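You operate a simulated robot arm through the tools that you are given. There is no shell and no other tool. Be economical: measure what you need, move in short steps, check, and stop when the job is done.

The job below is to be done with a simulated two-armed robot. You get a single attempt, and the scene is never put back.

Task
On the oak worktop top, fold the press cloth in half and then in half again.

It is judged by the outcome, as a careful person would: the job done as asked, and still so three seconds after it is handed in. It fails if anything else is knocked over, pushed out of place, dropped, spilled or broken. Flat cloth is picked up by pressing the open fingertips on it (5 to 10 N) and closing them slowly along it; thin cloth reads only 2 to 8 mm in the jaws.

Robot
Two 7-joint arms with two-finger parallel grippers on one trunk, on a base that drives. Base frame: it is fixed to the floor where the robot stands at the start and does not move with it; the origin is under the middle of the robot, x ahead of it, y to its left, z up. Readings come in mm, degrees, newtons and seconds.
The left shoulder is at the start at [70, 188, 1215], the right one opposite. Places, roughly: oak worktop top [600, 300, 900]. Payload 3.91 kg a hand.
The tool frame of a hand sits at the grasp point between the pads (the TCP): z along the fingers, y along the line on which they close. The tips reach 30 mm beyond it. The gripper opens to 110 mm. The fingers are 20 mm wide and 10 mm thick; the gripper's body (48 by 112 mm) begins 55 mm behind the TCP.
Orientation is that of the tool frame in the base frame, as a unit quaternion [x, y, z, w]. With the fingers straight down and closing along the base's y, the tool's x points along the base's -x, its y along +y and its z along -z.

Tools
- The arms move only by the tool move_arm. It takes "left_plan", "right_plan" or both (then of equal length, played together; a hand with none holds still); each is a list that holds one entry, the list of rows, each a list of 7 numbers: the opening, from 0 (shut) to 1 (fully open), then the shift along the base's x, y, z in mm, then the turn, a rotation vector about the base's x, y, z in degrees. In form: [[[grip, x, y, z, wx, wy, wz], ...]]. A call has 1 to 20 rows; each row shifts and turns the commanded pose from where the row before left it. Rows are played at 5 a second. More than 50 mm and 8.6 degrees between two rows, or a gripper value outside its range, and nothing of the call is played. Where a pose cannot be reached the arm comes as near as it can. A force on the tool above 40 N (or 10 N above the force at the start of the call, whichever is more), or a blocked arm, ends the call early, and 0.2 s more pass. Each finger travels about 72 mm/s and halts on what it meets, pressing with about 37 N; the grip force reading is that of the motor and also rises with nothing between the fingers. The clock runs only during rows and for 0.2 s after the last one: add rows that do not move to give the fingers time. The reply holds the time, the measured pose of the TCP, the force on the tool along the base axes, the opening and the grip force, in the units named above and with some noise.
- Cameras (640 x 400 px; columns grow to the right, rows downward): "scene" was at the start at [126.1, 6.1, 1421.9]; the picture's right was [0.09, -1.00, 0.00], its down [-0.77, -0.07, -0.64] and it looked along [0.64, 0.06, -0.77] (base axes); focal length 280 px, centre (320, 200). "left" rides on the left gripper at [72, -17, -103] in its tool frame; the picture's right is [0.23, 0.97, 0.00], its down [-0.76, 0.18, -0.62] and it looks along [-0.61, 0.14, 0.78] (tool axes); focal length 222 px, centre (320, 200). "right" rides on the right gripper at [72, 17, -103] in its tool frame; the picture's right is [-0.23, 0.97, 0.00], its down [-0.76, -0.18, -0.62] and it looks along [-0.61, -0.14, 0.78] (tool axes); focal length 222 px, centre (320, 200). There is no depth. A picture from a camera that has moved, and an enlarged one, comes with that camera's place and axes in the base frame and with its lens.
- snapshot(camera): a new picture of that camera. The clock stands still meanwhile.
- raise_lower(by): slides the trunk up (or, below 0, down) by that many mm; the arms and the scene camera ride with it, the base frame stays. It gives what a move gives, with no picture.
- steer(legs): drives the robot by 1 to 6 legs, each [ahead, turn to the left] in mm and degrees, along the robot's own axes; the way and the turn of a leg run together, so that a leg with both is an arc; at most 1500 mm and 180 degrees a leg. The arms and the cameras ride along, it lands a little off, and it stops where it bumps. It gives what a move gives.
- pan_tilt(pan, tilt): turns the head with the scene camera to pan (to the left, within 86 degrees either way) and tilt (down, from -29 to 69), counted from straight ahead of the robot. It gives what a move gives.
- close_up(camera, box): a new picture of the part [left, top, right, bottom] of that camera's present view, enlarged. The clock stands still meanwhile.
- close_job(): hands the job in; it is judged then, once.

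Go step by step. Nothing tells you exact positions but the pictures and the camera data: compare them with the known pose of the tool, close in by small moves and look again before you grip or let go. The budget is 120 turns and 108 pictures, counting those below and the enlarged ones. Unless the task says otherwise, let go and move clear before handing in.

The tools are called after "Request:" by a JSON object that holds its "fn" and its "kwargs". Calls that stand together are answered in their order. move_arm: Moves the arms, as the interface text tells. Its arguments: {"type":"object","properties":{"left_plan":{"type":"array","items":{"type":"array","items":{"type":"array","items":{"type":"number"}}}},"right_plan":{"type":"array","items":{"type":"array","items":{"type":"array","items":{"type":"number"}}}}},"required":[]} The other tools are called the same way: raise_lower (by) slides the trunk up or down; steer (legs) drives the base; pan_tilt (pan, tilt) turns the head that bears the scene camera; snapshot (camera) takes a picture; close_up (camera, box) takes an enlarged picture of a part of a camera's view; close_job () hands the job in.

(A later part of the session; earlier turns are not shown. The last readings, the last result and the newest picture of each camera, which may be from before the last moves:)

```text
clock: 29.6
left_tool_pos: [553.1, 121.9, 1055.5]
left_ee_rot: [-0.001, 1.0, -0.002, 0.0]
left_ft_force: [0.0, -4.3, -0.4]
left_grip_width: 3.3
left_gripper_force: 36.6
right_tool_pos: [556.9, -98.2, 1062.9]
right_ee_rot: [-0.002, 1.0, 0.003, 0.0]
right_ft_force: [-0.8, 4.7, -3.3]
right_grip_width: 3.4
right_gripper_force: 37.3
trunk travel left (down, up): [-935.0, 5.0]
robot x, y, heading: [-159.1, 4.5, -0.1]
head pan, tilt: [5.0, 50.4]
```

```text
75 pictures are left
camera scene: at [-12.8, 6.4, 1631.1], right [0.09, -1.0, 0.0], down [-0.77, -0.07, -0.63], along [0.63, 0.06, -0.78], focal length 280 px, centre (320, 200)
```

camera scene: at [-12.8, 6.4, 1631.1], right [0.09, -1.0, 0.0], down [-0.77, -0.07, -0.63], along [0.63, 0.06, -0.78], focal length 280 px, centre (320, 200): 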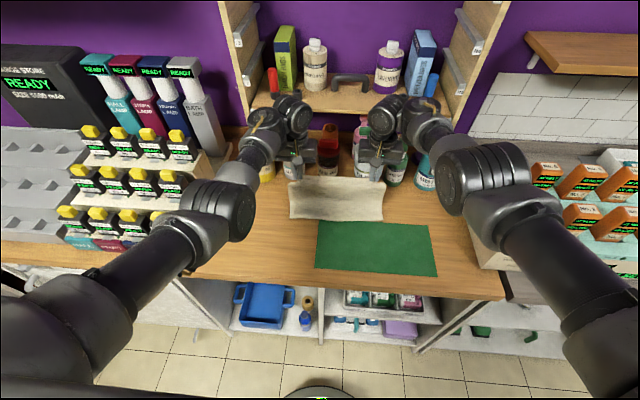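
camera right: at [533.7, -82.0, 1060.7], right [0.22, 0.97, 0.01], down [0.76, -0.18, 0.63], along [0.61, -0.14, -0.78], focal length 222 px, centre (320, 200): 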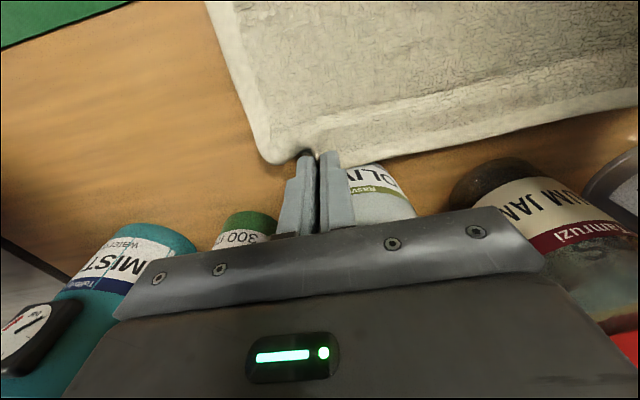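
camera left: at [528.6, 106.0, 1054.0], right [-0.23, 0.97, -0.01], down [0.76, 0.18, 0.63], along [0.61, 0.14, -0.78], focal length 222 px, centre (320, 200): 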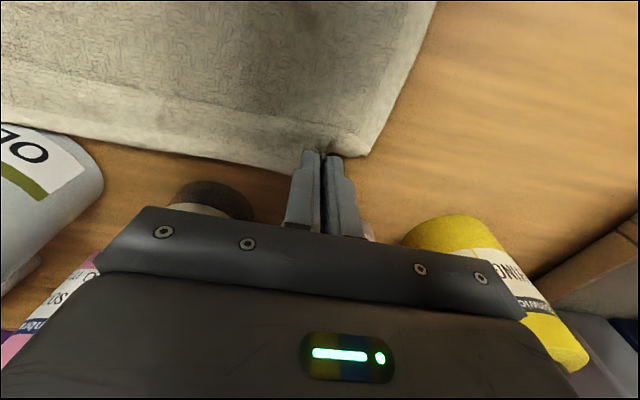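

The cloth is mostly off the table now. I'll lift the hands until it hangs free.

Request:
{"fn": "move_arm", "kwargs": {"left_plan": [[[0, -8, 0, 15, 0, 0, 0], [0, -8, 0, 20, 0, 0, 0], [0, -8, 0, 20, 0, 0, 0], [0, -8, 0, 20, 0, 0, 0], [0, -8, 0, 20, 0, 0, 0], [0, 0, 0, 10, 0, 0, 0], [0, 0, 0, 0, 0, 0, 0]]], "right_plan": [[[0, -8, 0, 15, 0, 0, 0], [0, -8, 0, 20, 0, 0, 0], [0, -8, 0, 20, 0, 0, 0], [0, -8, 0, 20, 0, 0, 0], [0, -8, 0, 20, 0, 0, 0], [0, 0, 0, 3, 0, 0, 0], [0, 0, 0, 0, 0, 0, 0]]]}}

Request:
{"fn": "snapshot", "kwargs": {"camera": "scene"}}

Request:
{"fn": "snapshot", "kwargs": {"camera": "left"}}

```text
clock: 30.7
left_tool_pos: [508.7, 124.4, 1134.1]
left_ee_rot: [-0.009, 1.0, -0.002, 0.006]
left_ft_force: [2.5, -15.3, -8.1]
left_grip_width: 3.4
left_gripper_force: 37.2
left hand out of reach, approached as far as the arm can: row 4, 5
right_tool_pos: [508.7, -92.2, 1155.5]
right_ee_rot: [-0.006, 1.0, 0.002, 0.008]
right_ft_force: [-0.6, 2.8, -3.0]
right_grip_width: 3.7
right_gripper_force: 37.2
right hand out of reach, approached as far as the arm can: row 5
trunk travel left (down, up): [-935.0, 5.0]
robot x, y, heading: [-158.9, 4.2, 0.3]
head pan, tilt: [5.0, 50.4]
stopped in row 5 (left hand): the force on the tool passed its limit (the readings are from after the stop); the commanded pose is now the measured one
```

```text
74 pictures are left
camera scene: at [-36.0, 7.5, 1632.3], right [0.09, -1.0, 0.0], down [-0.77, -0.07, -0.64], along [0.64, 0.06, -0.77], focal length 280 px, centre (320, 200)
```

scene: 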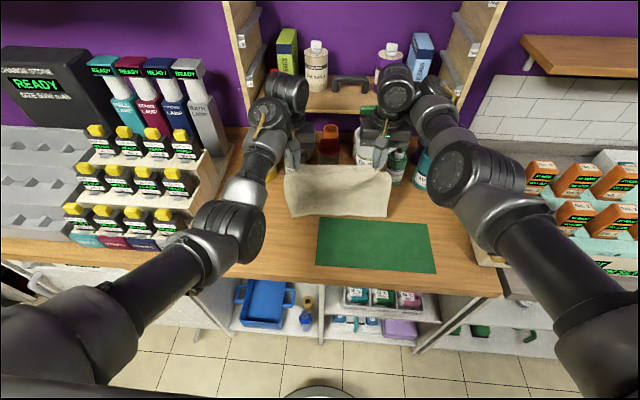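

```text
73 pictures are left
camera left: at [436.4, 106.7, 1236.8], right [-0.24, 0.97, -0.01], down [0.75, 0.19, 0.63], along [0.61, 0.15, -0.77], focal length 222 px, centre (320, 200)
```

left: 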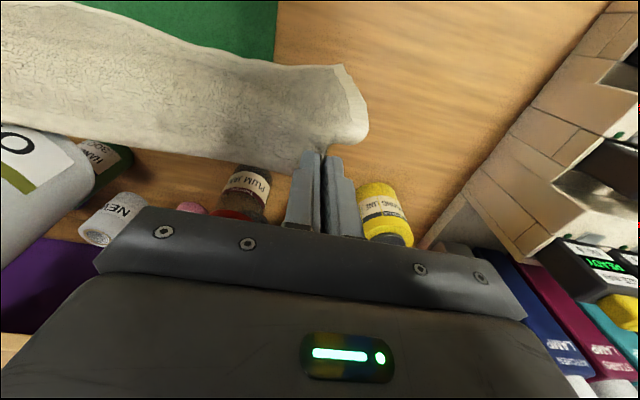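

The hands got out of level and the left hit its reach. I'll bring both in closer and level them.

Request:
{"fn": "move_arm", "kwargs": {"left_plan": [[[0, -8, 0, 0, 0, 0, 0], [0, -10, 0, 0, 0, 0, 0], [0, -10, 0, 0, 0, 0, 0], [0, -10, 0, 0, 0, 0, 0], [0, 0, 0, 2, 0, 0, 0], [0, 0, 0, 2, 0, 0, 0], [0, 0, 0, 0, 0, 0, 0]]], "right_plan": [[[0, -8, -1, -6, 0, 0, 0], [0, -10, -1, -6, 0, 0, 0], [0, -10, 0, -5, 0, 0, 0], [0, -10, 0, 0, 0, 0, 0], [0, 0, 0, 0, 0, 0, 0], [0, 0, 0, 0, 0, 0, 0], [0, 0, 0, 0, 0, 0, 0]]]}}

Request:
{"fn": "snapshot", "kwargs": {"camera": "scene"}}

Request:
{"fn": "snapshot", "kwargs": {"camera": "left"}}

```text
clock: 31.0
left_tool_pos: [513.4, 123.9, 1130.4]
left_ee_rot: [-0.013, 1.0, -0.001, 0.005]
left_ft_force: [1.3, -16.7, -9.3]
left_grip_width: 3.4
left_gripper_force: 37.5
left hand out of reach, approached as far as the arm can: row 1
right_tool_pos: [514.9, -94.0, 1151.9]
right_ee_rot: [-0.005, 1.0, 0.002, 0.005]
right_ft_force: [0.3, 1.7, -3.3]
right_grip_width: 3.7
right_gripper_force: 37.2
right hand out of reach, approached as far as the arm can: row 1
trunk travel left (down, up): [-935.0, 5.0]
robot x, y, heading: [-156.9, -0.8, 0.2]
head pan, tilt: [5.0, 50.4]
stopped in row 1 (left hand): the force on the tool passed its limit (the readings are from after the stop); the commanded pose is now the measured one
```

```text
72 pictures are left
camera scene: at [-27.5, 5.8, 1631.5], right [0.09, -1.0, 0.0], down [-0.77, -0.07, -0.64], along [0.63, 0.06, -0.77], focal length 280 px, centre (320, 200)
```

scene: 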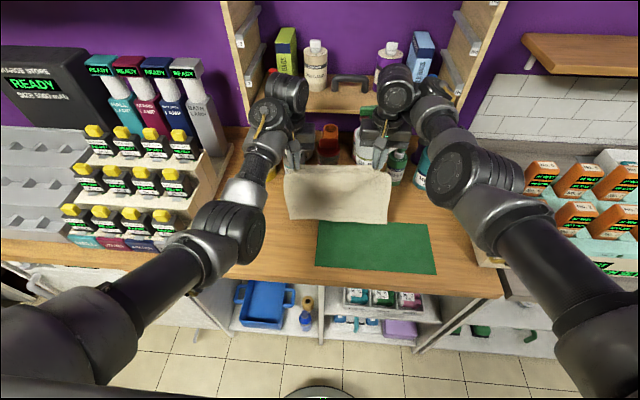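

```text
71 pictures are left
camera left: at [442.3, 104.6, 1232.7], right [-0.25, 0.97, 0.0], down [0.75, 0.2, 0.63], along [0.61, 0.16, -0.78], focal length 222 px, centre (320, 200)
```

left: 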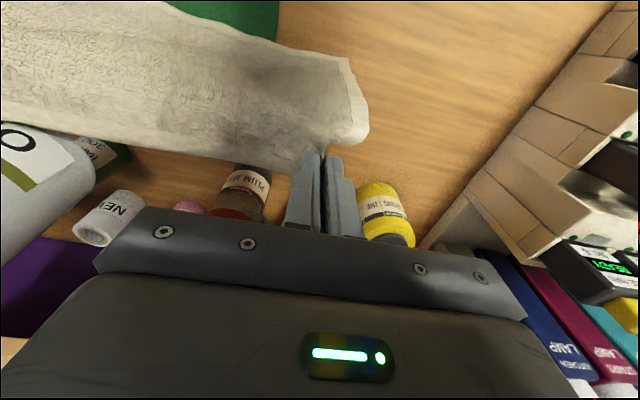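

The left hand reads a steady side and down pull, so something may be catching. I'll look closer before moving more.

Request:
{"fn": "close_up", "kwargs": {"camera": "scene", "box": [220, 60, 460, 240]}}

Request:
{"fn": "snapshot", "kwargs": {"camera": "right"}}

```text
2.22 times, centred on (340, 150) of scene
camera zoom: at [-27.5, 5.8, 1631.5], right [0.09, -1.0, 0.0], down [-0.77, -0.07, -0.64], along [0.63, 0.06, -0.77], focal length 622 px, centre (276, 311)
```

zoom: 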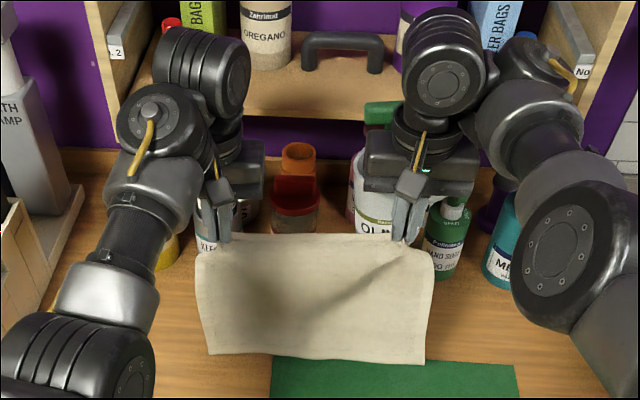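

```text
69 pictures are left
camera right: at [442.2, -78.5, 1253.1], right [0.22, 0.98, 0.01], down [0.76, -0.17, 0.63], along [0.62, -0.13, -0.78], focal length 222 px, centre (320, 200)
```

right: 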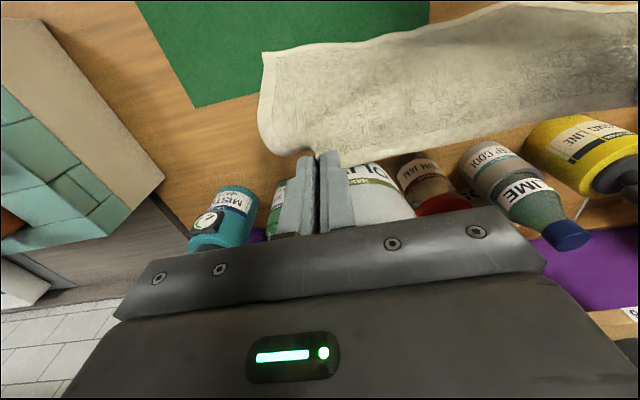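

The left gripper seems pressed by its own folded forearm. I'll lower the left a little and level the right with it.

Request:
{"fn": "move_arm", "kwargs": {"left_plan": [[[0, 2, 0, -4, 0, 0, 0], [0, 2, 0, -5, 0, 0, 0], [0, 2, 0, -6, 0, 0, 0], [0, 0, 0, 0, 0, 0, 0], [0, 0, 0, 0, 0, 0, 0], [0, 0, 0, 0, 0, 0, 0]]], "right_plan": [[[0, 2, -1, -8, 0, 0, 0], [0, 2, -1, -8, 0, 0, 0], [0, 2, -1, -8, 0, 0, 0], [0, 0, 0, -8, 0, 0, 0], [0, 0, 0, -4, 0, 0, 0], [0, 0, 0, 0, 0, 0, 0]]]}}

```text
clock: 32.4
left_tool_pos: [517.2, 123.7, 1116.9]
left_ee_rot: [-0.012, 1.0, 0.0, 0.006]
left_ft_force: [0.0, -5.3, -0.5]
left_grip_width: 3.3
left_gripper_force: 36.9
right_tool_pos: [517.8, -97.1, 1117.8]
right_ee_rot: [-0.005, 1.0, 0.003, 0.007]
right_ft_force: [0.5, 5.5, -2.9]
right_grip_width: 3.5
right_gripper_force: 37.2
trunk travel left (down, up): [-935.0, 5.0]
robot x, y, heading: [-157.7, -3.7, 0.1]
head pan, tilt: [5.0, 50.4]
```

Level and free again. Now I'll back up so the lower hem trails on the far side, then lower as I go.

Request:
{"fn": "steer", "kwargs": {"legs": [[-50, 0]]}}

Request:
{"fn": "raise_lower", "kwargs": {"by": -25}}

Request:
{"fn": "snapshot", "kwargs": {"camera": "scene"}}

Request:
{"fn": "snapshot", "kwargs": {"camera": "left"}}

```text
clock: 33.3
left_tool_pos: [478.2, 123.5, 1109.9]
left_ee_rot: [-0.012, 1.0, -0.001, 0.001]
left_ft_force: [0.5, -6.7, 0.5]
left_grip_width: 3.4
left_gripper_force: 37.4
right_tool_pos: [477.9, -98.4, 1111.1]
right_ee_rot: [-0.005, 1.0, 0.003, 0.001]
right_ft_force: [0.0, 6.1, -3.1]
right_grip_width: 3.6
right_gripper_force: 37.0
trunk travel left (down, up): [-935.0, 5.0]
robot x, y, heading: [-210.5, -0.3, 0.0]
head pan, tilt: [5.0, 50.4]
```

```text
clock: 34.0
left_tool_pos: [471.2, 124.4, 1088.4]
left_ee_rot: [-0.011, 1.0, 0.0, 0.004]
left_ft_force: [1.6, -6.0, -0.8]
left_grip_width: 3.5
left_gripper_force: 36.8
right_tool_pos: [472.4, -97.9, 1090.0]
right_ee_rot: [-0.005, 1.0, 0.003, 0.005]
right_ft_force: [0.7, 5.6, -2.7]
right_grip_width: 3.6
right_gripper_force: 37.4
trunk travel left (down, up): [-910.0, 30.0]
robot x, y, heading: [-212.3, 2.0, 0.2]
head pan, tilt: [5.0, 50.4]
```

```text
68 pictures are left
camera scene: at [-74.8, 6.0, 1606.2], right [0.09, -1.0, 0.0], down [-0.77, -0.07, -0.63], along [0.63, 0.06, -0.77], focal length 280 px, centre (320, 200)
```

scene: 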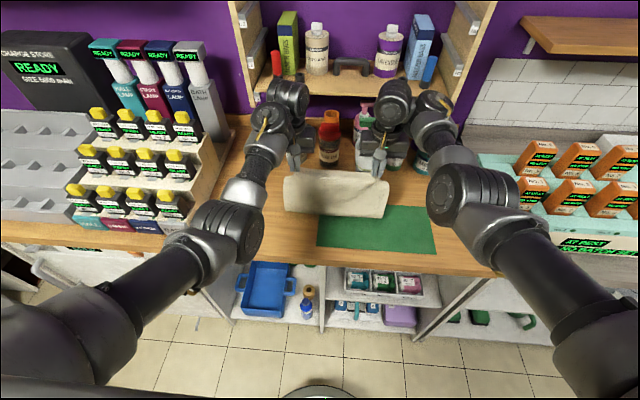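

```text
67 pictures are left
camera left: at [400.1, 105.2, 1190.8], right [-0.25, 0.97, 0.0], down [0.75, 0.2, 0.63], along [0.61, 0.15, -0.78], focal length 222 px, centre (320, 200)
```

left: 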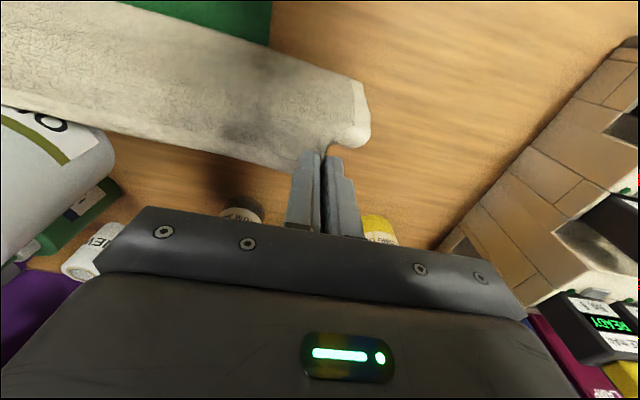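

I'll zoom to see where the lower hem is.

Request:
{"fn": "close_up", "kwargs": {"camera": "scene", "box": [260, 130, 420, 230]}}

Request:
{"fn": "close_up", "kwargs": {"camera": "left", "box": [160, 20, 416, 180]}}

```text
4.00 times, centred on (340, 180) of scene
camera zoom: at [-74.8, 6.0, 1606.2], right [0.09, -1.0, 0.0], down [-0.77, -0.07, -0.63], along [0.63, 0.06, -0.77], focal length 1120 px, centre (240, 280)
```

zoom: 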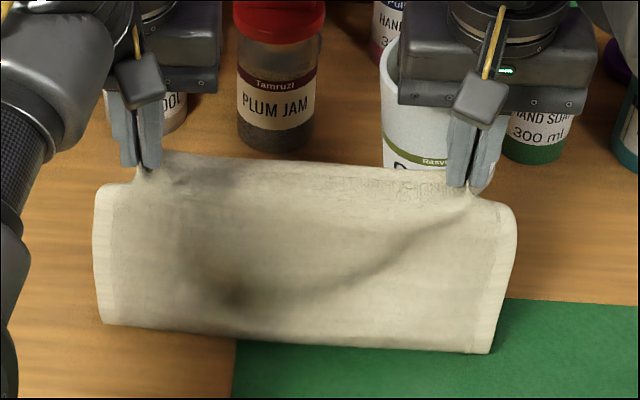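

```text
2.50 times, centred on (288, 100) of left
camera zoom: at [400.1, 105.2, 1190.8], right [-0.25, 0.97, 0.0], down [0.75, 0.2, 0.63], along [0.61, 0.15, -0.78], focal length 555 px, centre (400, 450)
```

zoom: 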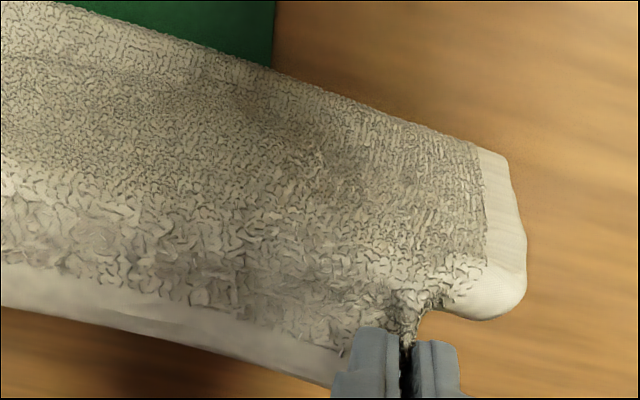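

The lower hem has tucked under towards the far side, as wanted. I'll keep lowering while backing up.

Request:
{"fn": "raise_lower", "kwargs": {"by": -20}}

Request:
{"fn": "steer", "kwargs": {"legs": [[-28, 0]]}}

Request:
{"fn": "raise_lower", "kwargs": {"by": -25}}

Request:
{"fn": "snapshot", "kwargs": {"camera": "scene"}}

Request:
{"fn": "close_up", "kwargs": {"camera": "left", "box": [160, 20, 416, 180]}}

```text
clock: 34.7
left_tool_pos: [469.3, 124.0, 1071.1]
left_ee_rot: [-0.012, 1.0, -0.001, 0.005]
left_ft_force: [0.0, -5.7, 0.4]
left_grip_width: 3.4
left_gripper_force: 37.0
right_tool_pos: [469.7, -97.9, 1071.7]
right_ee_rot: [-0.006, 1.0, 0.003, 0.005]
right_ft_force: [0.3, 6.5, -3.2]
right_grip_width: 3.5
right_gripper_force: 37.1
trunk travel left (down, up): [-890.0, 50.0]
robot x, y, heading: [-207.4, -0.9, 0.0]
head pan, tilt: [5.0, 50.4]
```

```text
clock: 35.5
left_tool_pos: [443.5, 125.1, 1067.6]
left_ee_rot: [-0.012, 1.0, -0.001, 0.004]
left_ft_force: [0.1, -5.7, -0.7]
left_grip_width: 3.3
left_gripper_force: 36.9
right_tool_pos: [444.3, -98.2, 1069.3]
right_ee_rot: [-0.004, 1.0, 0.004, 0.004]
right_ft_force: [1.1, 5.4, -2.9]
right_grip_width: 3.8
right_gripper_force: 37.0
trunk travel left (down, up): [-890.0, 50.0]
robot x, y, heading: [-236.2, 0.2, 0.0]
head pan, tilt: [5.0, 50.4]
```

```text
clock: 36.2
left_tool_pos: [438.8, 123.2, 1045.8]
left_ee_rot: [-0.012, 1.0, -0.001, 0.005]
left_ft_force: [0.0, -5.0, 0.6]
left_grip_width: 3.2
left_gripper_force: 36.7
right_tool_pos: [439.3, -97.4, 1047.8]
right_ee_rot: [-0.005, 1.0, 0.002, 0.007]
right_ft_force: [0.0, 5.6, -2.5]
right_grip_width: 3.2
right_gripper_force: 36.6
trunk travel left (down, up): [-865.0, 75.0]
robot x, y, heading: [-234.4, -3.1, -0.0]
head pan, tilt: [5.0, 50.4]
```

```text
64 pictures are left
camera scene: at [-109.0, 6.1, 1561.8], right [0.09, -1.0, 0.0], down [-0.77, -0.07, -0.64], along [0.64, 0.06, -0.77], focal length 280 px, centre (320, 200)
```

scene: 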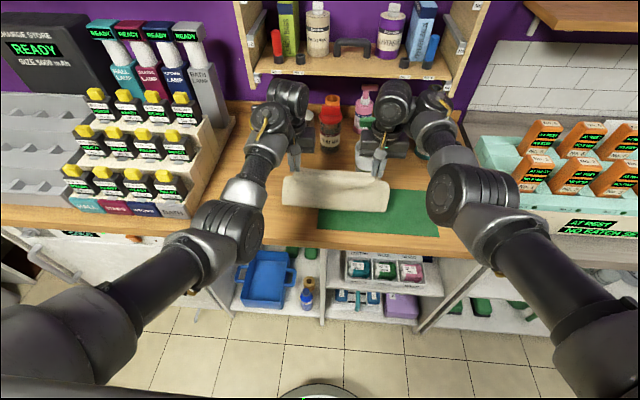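

```text
2.50 times, centred on (288, 100) of left
camera zoom: at [367.5, 105.0, 1148.4], right [-0.25, 0.97, 0.0], down [0.75, 0.2, 0.63], along [0.61, 0.15, -0.78], focal length 555 px, centre (400, 450)
```

zoom: 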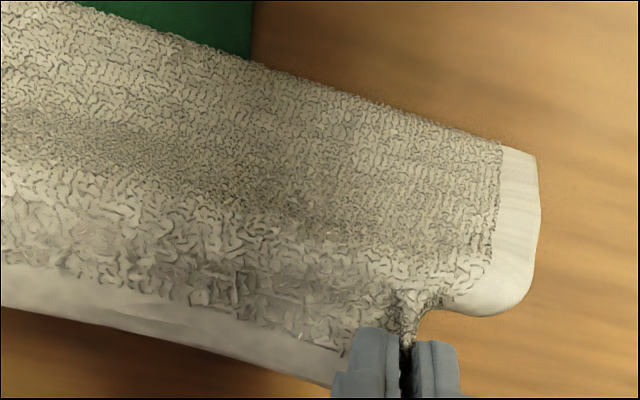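

The bend is at x≈401 with about 85 mm lying. I'll go down and back once more to reach the half point.

Request:
{"fn": "steer", "kwargs": {"legs": [[-24, 0]]}}

Request:
{"fn": "raise_lower", "kwargs": {"by": -22}}

Request:
{"fn": "close_up", "kwargs": {"camera": "left", "box": [160, 20, 416, 180]}}

Request:
{"fn": "close_up", "kwargs": {"camera": "right", "box": [224, 20, 480, 180]}}

```text
clock: 37.1
left_tool_pos: [418.9, 124.6, 1043.2]
left_ee_rot: [-0.012, 1.0, -0.001, 0.003]
left_ft_force: [1.0, -5.1, 0.0]
left_grip_width: 3.5
left_gripper_force: 36.9
right_tool_pos: [419.1, -98.2, 1043.8]
right_ee_rot: [-0.005, 1.0, 0.003, 0.004]
right_ft_force: [0.4, 6.2, -3.6]
right_grip_width: 3.6
right_gripper_force: 36.9
trunk travel left (down, up): [-865.0, 75.0]
robot x, y, heading: [-263.0, -1.3, -0.1]
head pan, tilt: [5.0, 50.4]
```

```text
clock: 37.7
left_tool_pos: [415.8, 123.7, 1023.7]
left_ee_rot: [-0.011, 1.0, -0.001, 0.005]
left_ft_force: [0.4, -5.1, 0.3]
left_grip_width: 3.6
left_gripper_force: 37.6
right_tool_pos: [416.5, -98.1, 1024.9]
right_ee_rot: [-0.004, 1.0, 0.003, 0.006]
right_ft_force: [0.7, 5.7, -2.5]
right_grip_width: 3.7
right_gripper_force: 37.2
trunk travel left (down, up): [-843.0, 97.0]
robot x, y, heading: [-261.5, -2.6, 0.2]
head pan, tilt: [5.0, 50.4]
```

```text
2.50 times, centred on (288, 100) of left
camera zoom: at [343.8, 105.3, 1126.1], right [-0.25, 0.97, 0.0], down [0.75, 0.2, 0.63], along [0.61, 0.15, -0.78], focal length 555 px, centre (400, 450)
```

zoom: 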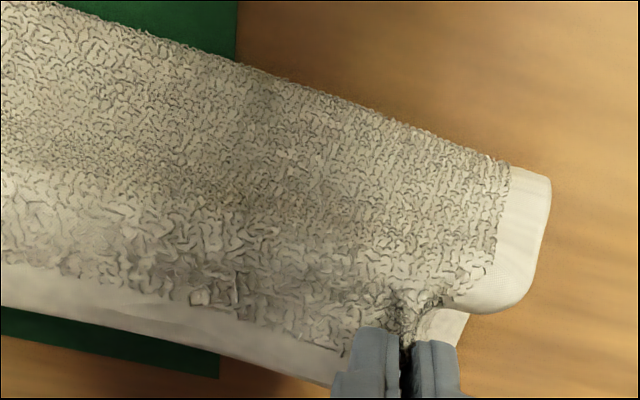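

```text
2.50 times, centred on (352, 100) of right
camera zoom: at [343.7, -81.9, 1126.6], right [0.22, 0.98, 0.01], down [0.76, -0.17, 0.63], along [0.62, -0.13, -0.78], focal length 555 px, centre (240, 450)
```

zoom: 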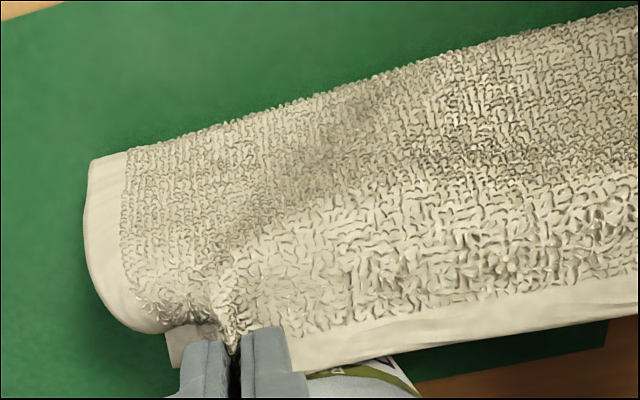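

Both sides are even, with the bend at x≈378. Now I'll come forward and down in steps to lay the held edge over the lower hem.

Request:
{"fn": "steer", "kwargs": {"legs": [[25, 0]]}}

Request:
{"fn": "raise_lower", "kwargs": {"by": -22}}

Request:
{"fn": "snapshot", "kwargs": {"camera": "left"}}

Request:
{"fn": "snapshot", "kwargs": {"camera": "right"}}

```text
clock: 38.5
left_tool_pos: [434.0, 124.2, 1026.9]
left_ee_rot: [-0.011, 1.0, -0.001, 0.009]
left_ft_force: [1.0, -4.2, -0.8]
left_grip_width: 3.4
left_gripper_force: 37.5
right_tool_pos: [436.0, -96.3, 1028.0]
right_ee_rot: [-0.006, 1.0, 0.002, 0.009]
right_ft_force: [0.8, 5.8, -2.4]
right_grip_width: 3.5
right_gripper_force: 36.8
trunk travel left (down, up): [-843.0, 97.0]
robot x, y, heading: [-234.5, -0.2, 0.2]
head pan, tilt: [5.0, 50.4]
```

```text
clock: 39.2
left_tool_pos: [434.8, 122.7, 1006.0]
left_ee_rot: [-0.012, 1.0, -0.001, 0.009]
left_ft_force: [-1.1, -3.5, 0.4]
left_grip_width: 3.5
left_gripper_force: 37.4
right_tool_pos: [436.2, -96.9, 1006.8]
right_ee_rot: [-0.005, 1.0, 0.003, 0.01]
right_ft_force: [0.3, 3.7, -3.0]
right_grip_width: 3.5
right_gripper_force: 37.2
trunk travel left (down, up): [-821.0, 119.0]
robot x, y, heading: [-233.7, 2.4, 0.3]
head pan, tilt: [5.0, 50.4]
```

```text
60 pictures are left
camera left: at [362.0, 105.1, 1107.7], right [-0.25, 0.97, -0.01], down [0.75, 0.2, 0.64], along [0.62, 0.15, -0.77], focal length 222 px, centre (320, 200)
```

left: 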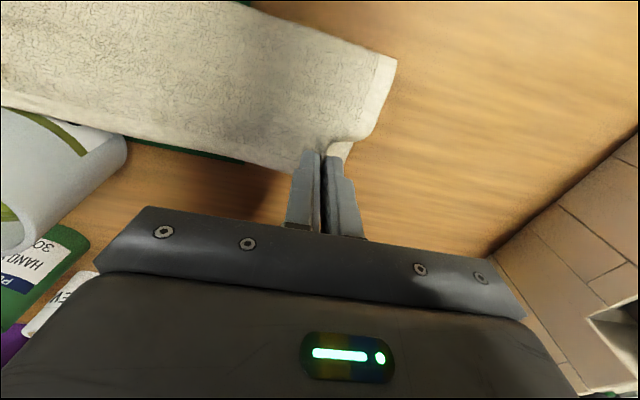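

```text
59 pictures are left
camera right: at [363.3, -81.4, 1107.9], right [0.22, 0.98, 0.01], down [0.75, -0.17, 0.64], along [0.62, -0.13, -0.77], focal length 222 px, centre (320, 200)
```

right: 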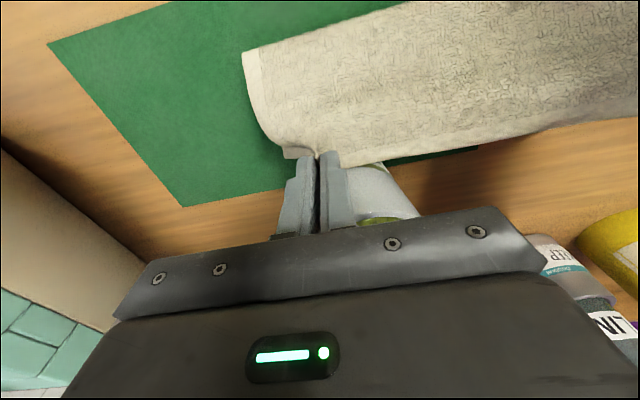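

Bend holds at about x=373. Continuing forward and down.

Request:
{"fn": "steer", "kwargs": {"legs": [[22, 0]]}}

Request:
{"fn": "raise_lower", "kwargs": {"by": -30}}

Request:
{"fn": "snapshot", "kwargs": {"camera": "left"}}

Request:
{"fn": "snapshot", "kwargs": {"camera": "right"}}

```text
clock: 40.0
left_tool_pos: [455.0, 124.5, 1007.5]
left_ee_rot: [-0.011, 1.0, -0.001, 0.011]
left_ft_force: [0.2, -4.0, 1.0]
left_grip_width: 3.5
left_gripper_force: 37.0
right_tool_pos: [455.4, -95.9, 1009.4]
right_ee_rot: [-0.006, 1.0, 0.003, 0.011]
right_ft_force: [-0.3, 5.0, -2.3]
right_grip_width: 3.6
right_gripper_force: 37.4
trunk travel left (down, up): [-821.0, 119.0]
robot x, y, heading: [-214.8, -1.9, 0.4]
head pan, tilt: [5.0, 50.4]
```

```text
clock: 40.8
left_tool_pos: [458.3, 123.6, 974.5]
left_ee_rot: [-0.011, 1.0, 0.0, 0.009]
left_ft_force: [0.3, -3.5, 0.0]
left_grip_width: 3.4
left_gripper_force: 36.9
right_tool_pos: [461.0, -95.2, 975.0]
right_ee_rot: [-0.006, 1.0, 0.004, 0.008]
right_ft_force: [0.5, 4.4, -0.9]
right_grip_width: 3.4
right_gripper_force: 37.0
trunk travel left (down, up): [-791.0, 149.0]
robot x, y, heading: [-212.9, -3.0, 0.1]
head pan, tilt: [5.0, 50.4]
```

```text
58 pictures are left
camera left: at [385.8, 105.2, 1076.2], right [-0.25, 0.97, -0.01], down [0.75, 0.2, 0.63], along [0.62, 0.15, -0.77], focal length 222 px, centre (320, 200)
```

left: 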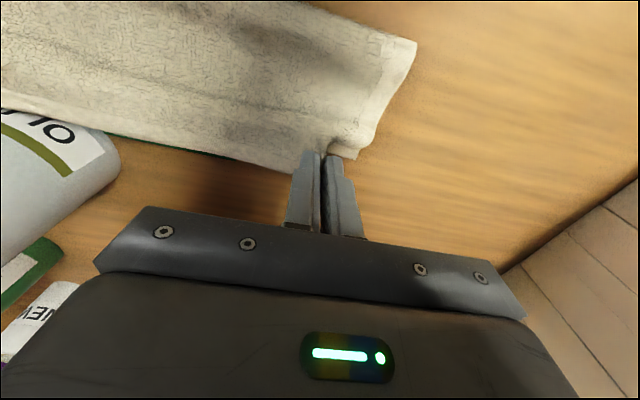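

```text
57 pictures are left
camera right: at [387.4, -80.9, 1076.5], right [0.22, 0.98, 0.01], down [0.75, -0.17, 0.64], along [0.62, -0.13, -0.77], focal length 222 px, centre (320, 200)
```

right: 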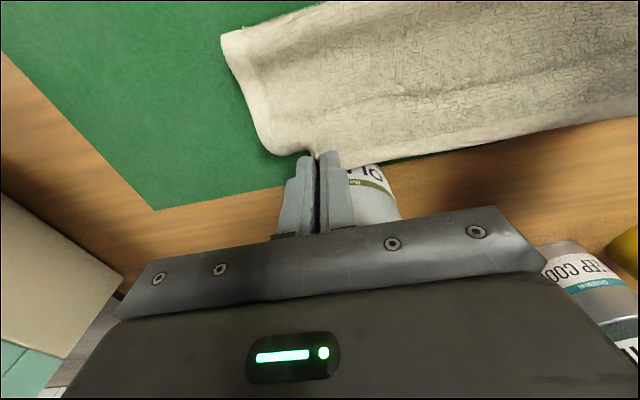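

Nearly down. Small forward step and lower to just above the cloth, then compare the hems.

Request:
{"fn": "raise_lower", "kwargs": {"by": -25}}

Request:
{"fn": "close_up", "kwargs": {"camera": "left", "box": [180, 20, 436, 180]}}

Request:
{"fn": "close_up", "kwargs": {"camera": "right", "box": [204, 20, 460, 180]}}

Request:
{"fn": "close_up", "kwargs": {"camera": "scene", "box": [250, 100, 426, 210]}}

```text
clock: 41.5
left_tool_pos: [458.3, 123.8, 949.4]
left_ee_rot: [-0.011, 1.0, -0.001, 0.007]
left_ft_force: [0.4, -4.8, -0.5]
left_grip_width: 3.2
left_gripper_force: 36.5
right_tool_pos: [460.5, -96.6, 950.8]
right_ee_rot: [-0.005, 1.0, 0.003, 0.008]
right_ft_force: [0.1, 3.2, 0.4]
right_grip_width: 3.5
right_gripper_force: 37.2
trunk travel left (down, up): [-766.0, 174.0]
robot x, y, heading: [-215.6, 1.7, 0.2]
head pan, tilt: [5.0, 50.4]
```

```text
2.50 times, centred on (308, 100) of left
camera zoom: at [385.4, 105.3, 1051.5], right [-0.25, 0.97, -0.01], down [0.75, 0.2, 0.63], along [0.62, 0.15, -0.77], focal length 555 px, centre (350, 450)
```

zoom: 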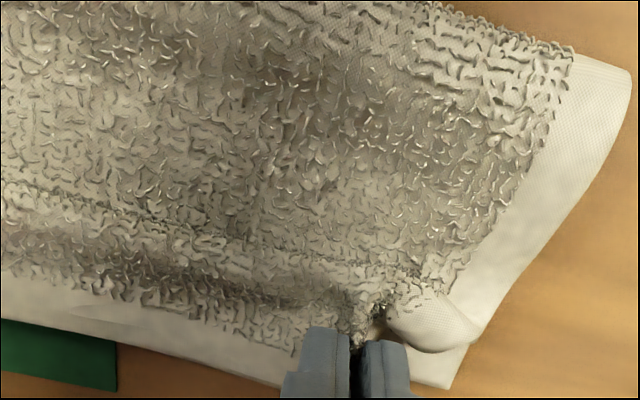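

```text
2.50 times, centred on (332, 100) of right
camera zoom: at [387.0, -81.0, 1051.7], right [0.22, 0.98, 0.01], down [0.75, -0.17, 0.64], along [0.62, -0.13, -0.77], focal length 555 px, centre (290, 450)
```

zoom: 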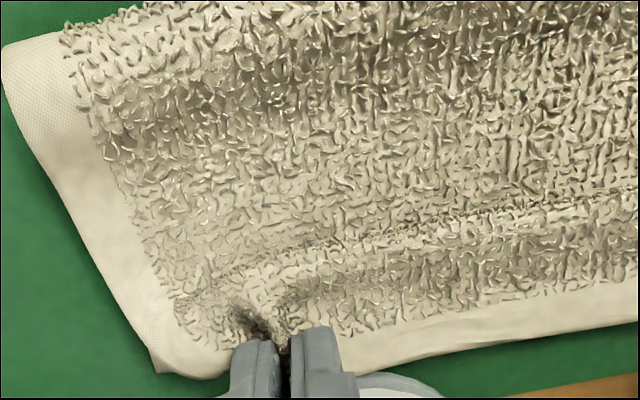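

```text
3.64 times, centred on (338, 155) of scene
camera zoom: at [-87.8, 6.3, 1462.9], right [0.09, -1.0, 0.0], down [-0.77, -0.07, -0.64], along [0.64, 0.06, -0.77], focal length 1019 px, centre (254, 364)
```

zoom: 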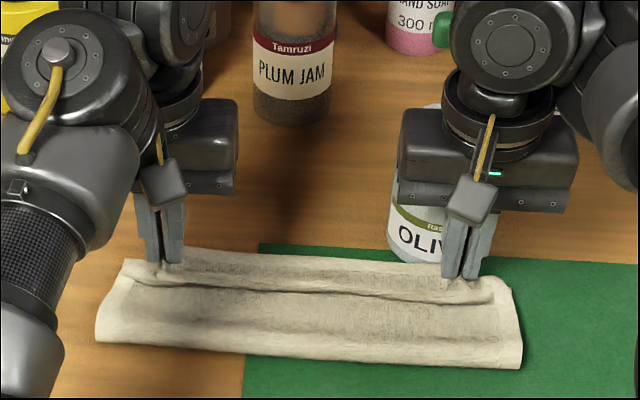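

The fold is good, but the lower layer is only ~95 mm (hem x≈472, bend x≈380), leaving slack in the top. I'll lift again and roll the bend back to about x=360.

Request:
{"fn": "raise_lower", "kwargs": {"by": 60}}

Request:
{"fn": "steer", "kwargs": {"legs": [[-32, 0]]}}

Request:
{"fn": "raise_lower", "kwargs": {"by": 12}}

Request:
{"fn": "steer", "kwargs": {"legs": [[-36, 0]]}}

Request:
{"fn": "close_up", "kwargs": {"camera": "left", "box": [160, 0, 416, 160]}}

Request:
{"fn": "close_up", "kwargs": {"camera": "right", "box": [224, 0, 480, 160]}}

```text
clock: 42.5
left_tool_pos: [458.6, 123.8, 1008.8]
left_ee_rot: [-0.011, 1.0, -0.001, 0.008]
left_ft_force: [-0.6, -4.9, 0.1]
left_grip_width: 3.2
left_gripper_force: 37.0
right_tool_pos: [459.9, -96.5, 1009.9]
right_ee_rot: [-0.005, 1.0, 0.003, 0.008]
right_ft_force: [0.0, 3.9, -0.3]
right_grip_width: 3.5
right_gripper_force: 36.6
trunk travel left (down, up): [-826.0, 114.0]
robot x, y, heading: [-214.8, -0.6, 0.1]
head pan, tilt: [5.0, 50.4]
```

```text
clock: 43.3
left_tool_pos: [432.7, 124.1, 1006.0]
left_ee_rot: [-0.013, 1.0, -0.002, 0.005]
left_ft_force: [0.2, -4.4, 0.9]
left_grip_width: 3.3
left_gripper_force: 36.8
right_tool_pos: [433.3, -96.2, 1006.2]
right_ee_rot: [-0.005, 1.0, 0.004, 0.006]
right_ft_force: [0.1, 4.2, -0.3]
right_grip_width: 3.6
right_gripper_force: 37.0
trunk travel left (down, up): [-826.0, 114.0]
robot x, y, heading: [-245.2, 2.6, -0.0]
head pan, tilt: [5.0, 50.4]
```

```text
clock: 43.9
left_tool_pos: [428.4, 124.5, 1021.1]
left_ee_rot: [-0.012, 1.0, -0.003, 0.007]
left_ft_force: [-0.8, -3.3, -0.4]
left_grip_width: 3.6
left_gripper_force: 36.9
right_tool_pos: [430.9, -95.6, 1019.7]
right_ee_rot: [-0.007, 1.0, 0.003, 0.008]
right_ft_force: [0.7, 3.3, 0.7]
right_grip_width: 3.7
right_gripper_force: 36.9
trunk travel left (down, up): [-838.0, 102.0]
robot x, y, heading: [-243.9, 2.1, 0.2]
head pan, tilt: [5.0, 50.4]
```

```text
clock: 44.8
left_tool_pos: [396.7, 124.9, 1017.1]
left_ee_rot: [-0.012, 1.0, -0.001, 0.004]
left_ft_force: [0.2, -4.0, -1.4]
left_grip_width: 3.3
left_gripper_force: 37.0
right_tool_pos: [398.7, -95.4, 1018.6]
right_ee_rot: [-0.006, 1.0, 0.004, 0.005]
right_ft_force: [-0.3, 3.5, 0.5]
right_grip_width: 3.6
right_gripper_force: 37.3
trunk travel left (down, up): [-838.0, 102.0]
robot x, y, heading: [-280.3, -3.0, 0.2]
head pan, tilt: [5.0, 50.4]
```

```text
2.50 times, centred on (288, 80) of left
camera zoom: at [325.2, 105.5, 1120.0], right [-0.25, 0.97, 0.0], down [0.75, 0.2, 0.63], along [0.61, 0.15, -0.78], focal length 555 px, centre (400, 500)
```

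zoom: 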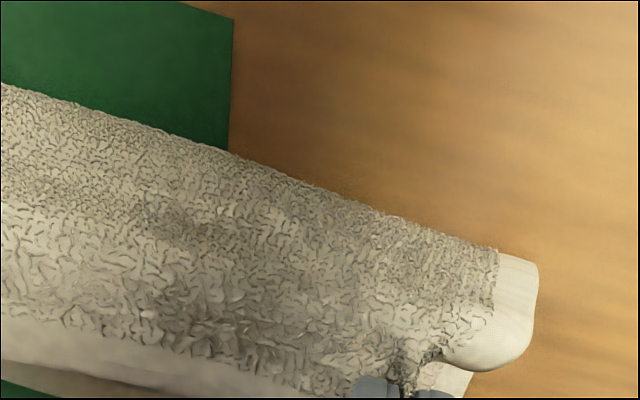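

```text
2.50 times, centred on (352, 80) of right
camera zoom: at [326.8, -80.9, 1120.1], right [0.22, 0.98, 0.01], down [0.76, -0.17, 0.63], along [0.62, -0.13, -0.78], focal length 555 px, centre (240, 500)
```

zoom: 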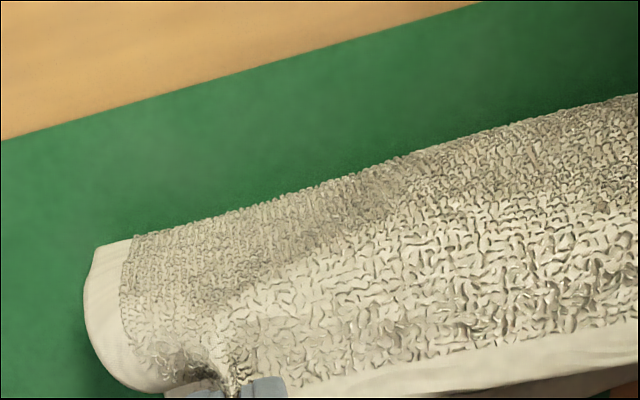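

The bend is at about 369; a bit more back and down.

Request:
{"fn": "steer", "kwargs": {"legs": [[-14, 0]]}}

Request:
{"fn": "raise_lower", "kwargs": {"by": -12}}

Request:
{"fn": "snapshot", "kwargs": {"camera": "left"}}

Request:
{"fn": "snapshot", "kwargs": {"camera": "right"}}

```text
clock: 45.5
left_tool_pos: [380.4, 123.6, 1020.4]
left_ee_rot: [-0.012, 1.0, -0.001, 0.007]
left_ft_force: [-0.2, -3.6, 0.0]
left_grip_width: 3.3
left_gripper_force: 36.9
right_tool_pos: [382.5, -95.9, 1020.4]
right_ee_rot: [-0.006, 1.0, 0.004, 0.007]
right_ft_force: [1.1, 3.7, -0.6]
right_grip_width: 3.4
right_gripper_force: 37.3
trunk travel left (down, up): [-838.0, 102.0]
robot x, y, heading: [-295.7, -0.8, 0.0]
head pan, tilt: [5.0, 50.4]
```

```text
clock: 46.1
left_tool_pos: [380.0, 123.3, 1009.3]
left_ee_rot: [-0.012, 1.0, -0.001, 0.007]
left_ft_force: [0.0, -3.2, -0.1]
left_grip_width: 3.3
left_gripper_force: 36.2
right_tool_pos: [380.8, -95.0, 1008.9]
right_ee_rot: [-0.006, 1.0, 0.003, 0.008]
right_ft_force: [-0.2, 1.8, -0.3]
right_grip_width: 3.5
right_gripper_force: 37.4
trunk travel left (down, up): [-826.0, 114.0]
robot x, y, heading: [-295.8, 2.5, 0.2]
head pan, tilt: [5.0, 50.4]
```

```text
51 pictures are left
camera left: at [306.9, 105.1, 1110.8], right [-0.25, 0.97, -0.01], down [0.75, 0.2, 0.63], along [0.62, 0.15, -0.77], focal length 222 px, centre (320, 200)
```

left: 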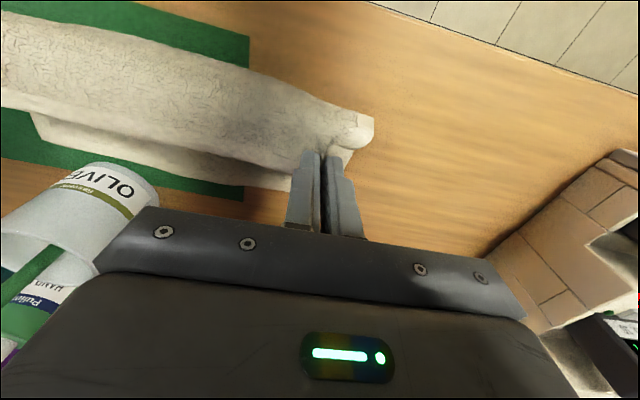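

```text
50 pictures are left
camera right: at [308.4, -80.8, 1110.8], right [0.22, 0.98, 0.01], down [0.75, -0.17, 0.63], along [0.62, -0.13, -0.77], focal length 222 px, centre (320, 200)
```

right: 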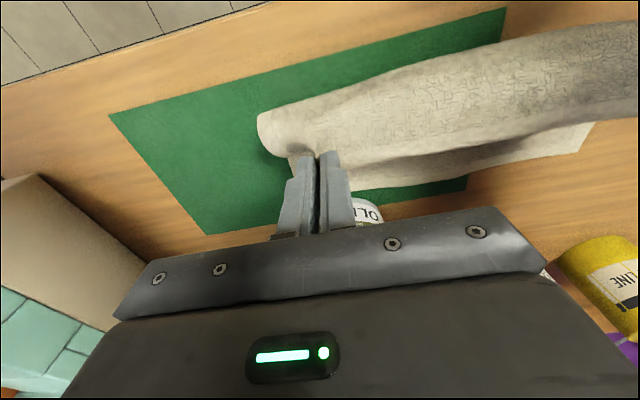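

The lower hem shows at x≈471 and the bend at ≈361: about half. Now forward and down over the arc.

Request:
{"fn": "steer", "kwargs": {"legs": [[30, 0]]}}

Request:
{"fn": "raise_lower", "kwargs": {"by": -10}}

Request:
{"fn": "steer", "kwargs": {"legs": [[24, 0]]}}

Request:
{"fn": "raise_lower", "kwargs": {"by": -20}}

Request:
{"fn": "steer", "kwargs": {"legs": [[16, 0]]}}

Request:
{"fn": "raise_lower", "kwargs": {"by": -24}}

Request:
{"fn": "snapshot", "kwargs": {"camera": "left"}}

Request:
{"fn": "snapshot", "kwargs": {"camera": "right"}}

```text
clock: 47.0
left_tool_pos: [401.8, 123.9, 1013.1]
left_ee_rot: [-0.011, 1.0, -0.001, 0.011]
left_ft_force: [0.2, -0.9, -0.9]
left_grip_width: 3.3
left_gripper_force: 36.7
right_tool_pos: [406.3, -94.4, 1013.6]
right_ee_rot: [-0.007, 1.0, 0.004, 0.011]
right_ft_force: [-1.5, 1.8, 0.0]
right_grip_width: 3.8
right_gripper_force: 37.2
trunk travel left (down, up): [-826.0, 114.0]
robot x, y, heading: [-263.2, 1.7, 0.5]
head pan, tilt: [5.0, 50.4]
```

```text
clock: 47.6
left_tool_pos: [404.4, 124.6, 1001.6]
left_ee_rot: [-0.011, 1.0, -0.002, 0.011]
left_ft_force: [0.9, -2.9, 0.1]
left_grip_width: 3.3
left_gripper_force: 36.9
right_tool_pos: [409.0, -94.5, 1001.2]
right_ee_rot: [-0.007, 1.0, 0.005, 0.01]
right_ft_force: [0.3, 1.7, 0.2]
right_grip_width: 3.3
right_gripper_force: 36.7
trunk travel left (down, up): [-816.0, 124.0]
robot x, y, heading: [-261.5, 0.6, 0.3]
head pan, tilt: [5.0, 50.4]
```

```text
clock: 48.4
left_tool_pos: [421.9, 123.3, 1005.4]
left_ee_rot: [-0.012, 1.0, -0.001, 0.013]
left_ft_force: [-3.0, -15.6, -1.4]
left_grip_width: 3.3
left_gripper_force: 37.1
right_tool_pos: [426.5, -93.8, 1005.4]
right_ee_rot: [-0.006, 1.0, 0.005, 0.014]
right_ft_force: [0.3, 2.6, -0.3]
right_grip_width: 3.3
right_gripper_force: 37.3
trunk travel left (down, up): [-816.0, 124.0]
robot x, y, heading: [-240.0, -1.4, 0.2]
head pan, tilt: [5.0, 50.4]
```

```text
clock: 49.0
left_tool_pos: [425.6, 123.9, 983.0]
left_ee_rot: [-0.012, 1.0, -0.001, 0.01]
left_ft_force: [1.0, -8.0, -3.8]
left_grip_width: 3.4
left_gripper_force: 37.1
right_tool_pos: [431.6, -93.7, 983.8]
right_ee_rot: [-0.006, 1.0, 0.004, 0.012]
right_ft_force: [-0.4, 1.3, -0.8]
right_grip_width: 3.5
right_gripper_force: 37.1
trunk travel left (down, up): [-796.0, 144.0]
robot x, y, heading: [-239.0, -1.5, 0.3]
head pan, tilt: [5.0, 50.4]
```

```text
clock: 49.8
left_tool_pos: [439.9, 123.6, 984.3]
left_ee_rot: [-0.011, 1.0, -0.001, 0.01]
left_ft_force: [0.0, -8.2, -5.1]
left_grip_width: 3.2
left_gripper_force: 37.2
right_tool_pos: [444.2, -94.3, 983.8]
right_ee_rot: [-0.006, 1.0, 0.004, 0.014]
right_ft_force: [-0.9, 1.5, 1.1]
right_grip_width: 3.8
right_gripper_force: 37.0
trunk travel left (down, up): [-796.0, 144.0]
robot x, y, heading: [-221.9, -0.2, 0.1]
head pan, tilt: [5.0, 50.4]
```

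```text
clock: 50.5
left_tool_pos: [443.2, 123.1, 957.6]
left_ee_rot: [-0.011, 1.0, -0.002, 0.01]
left_ft_force: [0.4, -6.9, -2.2]
left_grip_width: 3.8
left_gripper_force: 37.2
right_tool_pos: [448.2, -93.4, 956.7]
right_ee_rot: [-0.006, 1.0, 0.004, 0.011]
right_ft_force: [0.4, 1.5, -0.3]
right_grip_width: 3.4
right_gripper_force: 36.8
trunk travel left (down, up): [-772.0, 168.0]
robot x, y, heading: [-224.2, -0.2, -0.0]
head pan, tilt: [5.0, 50.4]
```

```text
49 pictures are left
camera left: at [370.1, 104.9, 1059.3], right [-0.25, 0.97, -0.01], down [0.75, 0.2, 0.64], along [0.62, 0.15, -0.77], focal length 222 px, centre (320, 200)
```

left: 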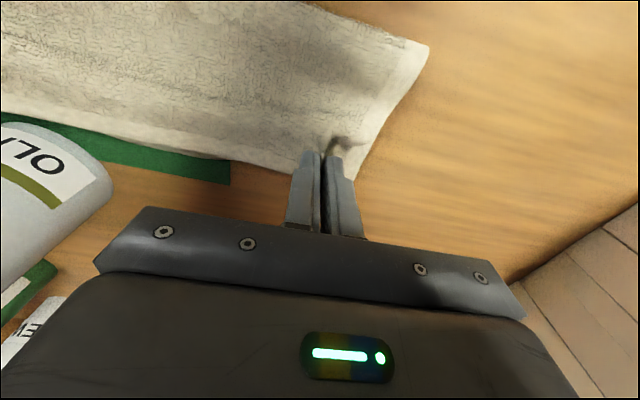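

```text
48 pictures are left
camera right: at [374.6, -79.1, 1059.1], right [0.22, 0.98, 0.01], down [0.75, -0.17, 0.64], along [0.62, -0.13, -0.77], focal length 222 px, centre (320, 200)
```

right: 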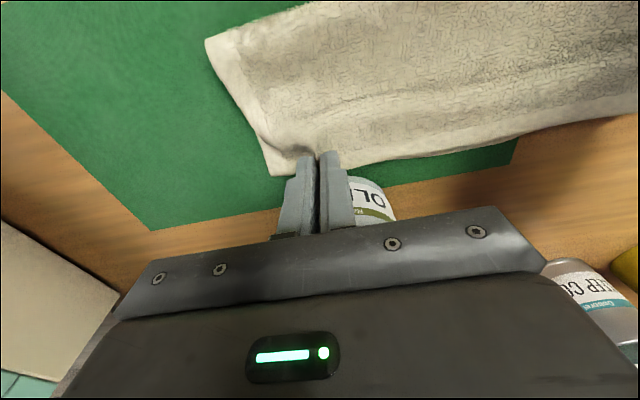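

Bend now near x=366. Lower nearly to the cloth and zoom on the hems.

Request:
{"fn": "raise_lower", "kwargs": {"by": -12}}

Request:
{"fn": "close_up", "kwargs": {"camera": "left", "box": [180, 30, 436, 190]}}

Request:
{"fn": "close_up", "kwargs": {"camera": "right", "box": [194, 30, 450, 190]}}

Request:
{"fn": "close_up", "kwargs": {"camera": "scene", "box": [250, 110, 410, 210]}}

```text
clock: 51.1
left_tool_pos: [442.6, 123.7, 946.3]
left_ee_rot: [-0.01, 1.0, 0.0, 0.01]
left_ft_force: [0.3, -7.4, -4.3]
left_grip_width: 3.5
left_gripper_force: 36.1
right_tool_pos: [449.1, -94.8, 945.9]
right_ee_rot: [-0.007, 1.0, 0.005, 0.011]
right_ft_force: [0.1, 0.9, 0.6]
right_grip_width: 3.7
right_gripper_force: 37.0
trunk travel left (down, up): [-760.0, 180.0]
robot x, y, heading: [-223.1, 1.0, 0.1]
head pan, tilt: [5.0, 50.4]
```

```text
2.50 times, centred on (308, 110) of left
camera zoom: at [369.8, 104.9, 1047.6], right [-0.25, 0.97, -0.01], down [0.75, 0.2, 0.64], along [0.62, 0.15, -0.77], focal length 555 px, centre (350, 425)
```

zoom: 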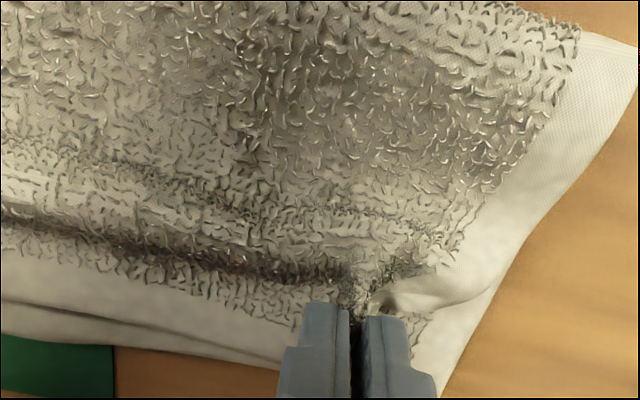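

```text
2.50 times, centred on (322, 110) of right
camera zoom: at [374.2, -79.1, 1047.4], right [0.22, 0.98, 0.01], down [0.75, -0.17, 0.64], along [0.63, -0.13, -0.77], focal length 555 px, centre (315, 425)
```

zoom: 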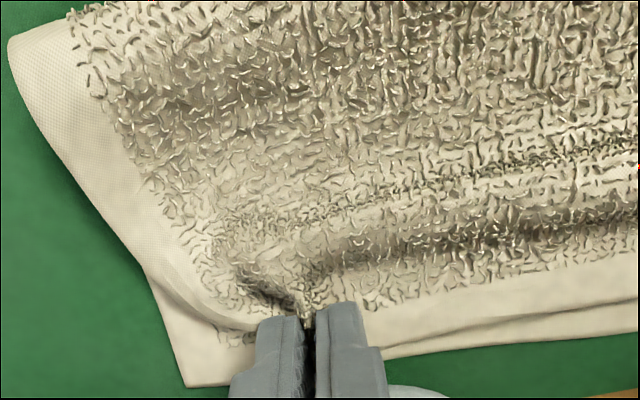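

```text
4.00 times, centred on (330, 160) of scene
camera zoom: at [-97.4, 6.4, 1456.9], right [0.09, -1.0, 0.0], down [-0.77, -0.07, -0.64], along [0.64, 0.06, -0.77], focal length 1120 px, centre (280, 360)
```

zoom: 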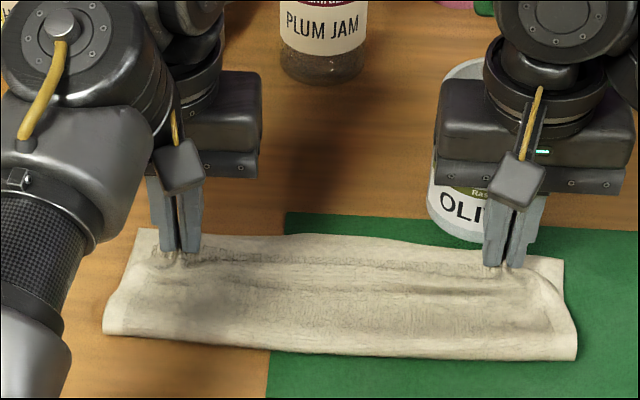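

The lower hem extends about 10–15 mm beyond the upper one and there's slack, so I'll push the held edge forward with the arms and lower it.

Request:
{"fn": "move_arm", "kwargs": {"left_plan": [[[0, 4, 0, 0, 0, 0, 0], [0, 4, 0, 0, 0, 0, 0], [0, 4, 0, -2, 0, 0, 0], [0, 4, 0, -3, 0, 0, 0], [0, 0, 0, 0, 0, 0, 0]]], "right_plan": [[[0, 3, 0, 0, 0, 0, 0], [0, 3, 0, 0, 0, 0, 0], [0, 3, 0, -2, 0, 0, 0], [0, 3, 0, -3, 0, 0, 0], [0, 0, 0, 0, 0, 0, 0]]]}}

Request:
{"fn": "close_up", "kwargs": {"camera": "left", "box": [180, 30, 436, 190]}}

Request:
{"fn": "close_up", "kwargs": {"camera": "right", "box": [194, 30, 450, 190]}}

```text
clock: 52.3
left_tool_pos: [457.2, 123.6, 943.1]
left_ee_rot: [-0.011, 1.0, -0.001, 0.011]
left_ft_force: [0.5, -1.4, 0.9]
left_grip_width: 3.3
left_gripper_force: 37.1
right_tool_pos: [457.8, -92.6, 943.3]
right_ee_rot: [-0.005, 1.0, 0.005, 0.013]
right_ft_force: [-1.1, 1.3, 13.9]
right_grip_width: 3.4
right_gripper_force: 37.5
trunk travel left (down, up): [-760.0, 180.0]
robot x, y, heading: [-224.1, 0.2, -0.0]
head pan, tilt: [5.0, 50.4]
```

```text
2.50 times, centred on (308, 110) of left
camera zoom: at [383.8, 105.3, 1044.9], right [-0.25, 0.97, -0.01], down [0.74, 0.2, 0.64], along [0.62, 0.15, -0.77], focal length 555 px, centre (350, 425)
```

zoom: 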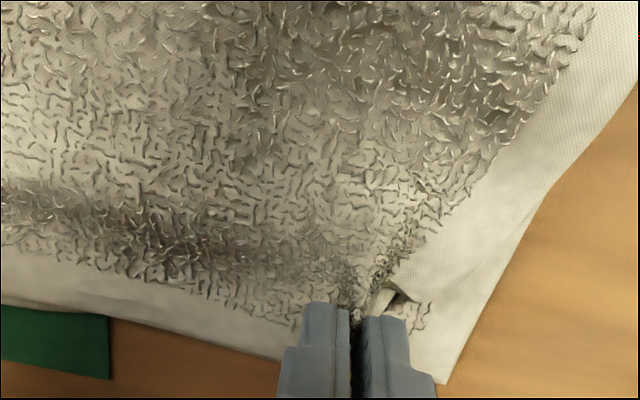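

```text
2.50 times, centred on (322, 110) of right
camera zoom: at [384.8, -78.9, 1045.0], right [0.22, 0.98, 0.01], down [0.75, -0.17, 0.64], along [0.63, -0.13, -0.77], focal length 555 px, centre (315, 425)
```

zoom: 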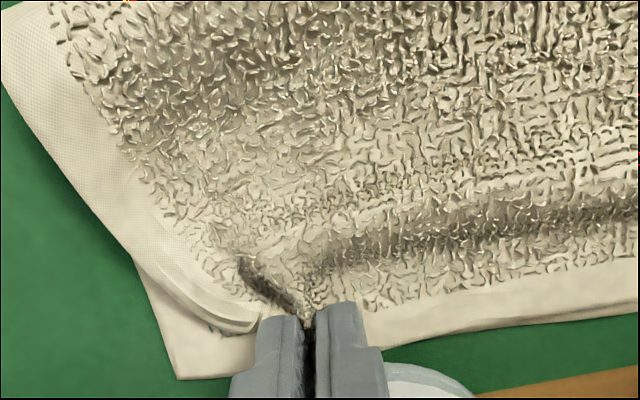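

Hems now coincide. I'll ease the right, touch down the left, and open slowly so the gather spreads out again.

Request:
{"fn": "move_arm", "kwargs": {"left_plan": [[[0, 0, 0, -1.5, 0, 0, 0], [0, 0, 0, -1.5, 0, 0, 0], [0, 0, 0, 0, 0, 0, 0]]], "right_plan": [[[0, 0, 0, 0.5, 0, 0, 0], [0, 0, 0, 0.3, 0, 0, 0], [0, 0, 0, 0, 0, 0, 0]]]}}

```text
clock: 53.1
left_tool_pos: [457.1, 123.9, 940.3]
left_ee_rot: [-0.011, 1.0, -0.002, 0.011]
left_ft_force: [0.6, -0.8, 2.2]
left_grip_width: 3.3
left_gripper_force: 36.8
right_tool_pos: [458.4, -93.4, 943.6]
right_ee_rot: [-0.007, 1.0, 0.005, 0.012]
right_ft_force: [0.0, 3.1, 14.5]
right_grip_width: 3.5
right_gripper_force: 36.7
trunk travel left (down, up): [-760.0, 180.0]
robot x, y, heading: [-226.1, 1.1, 0.2]
head pan, tilt: [5.0, 50.4]
```

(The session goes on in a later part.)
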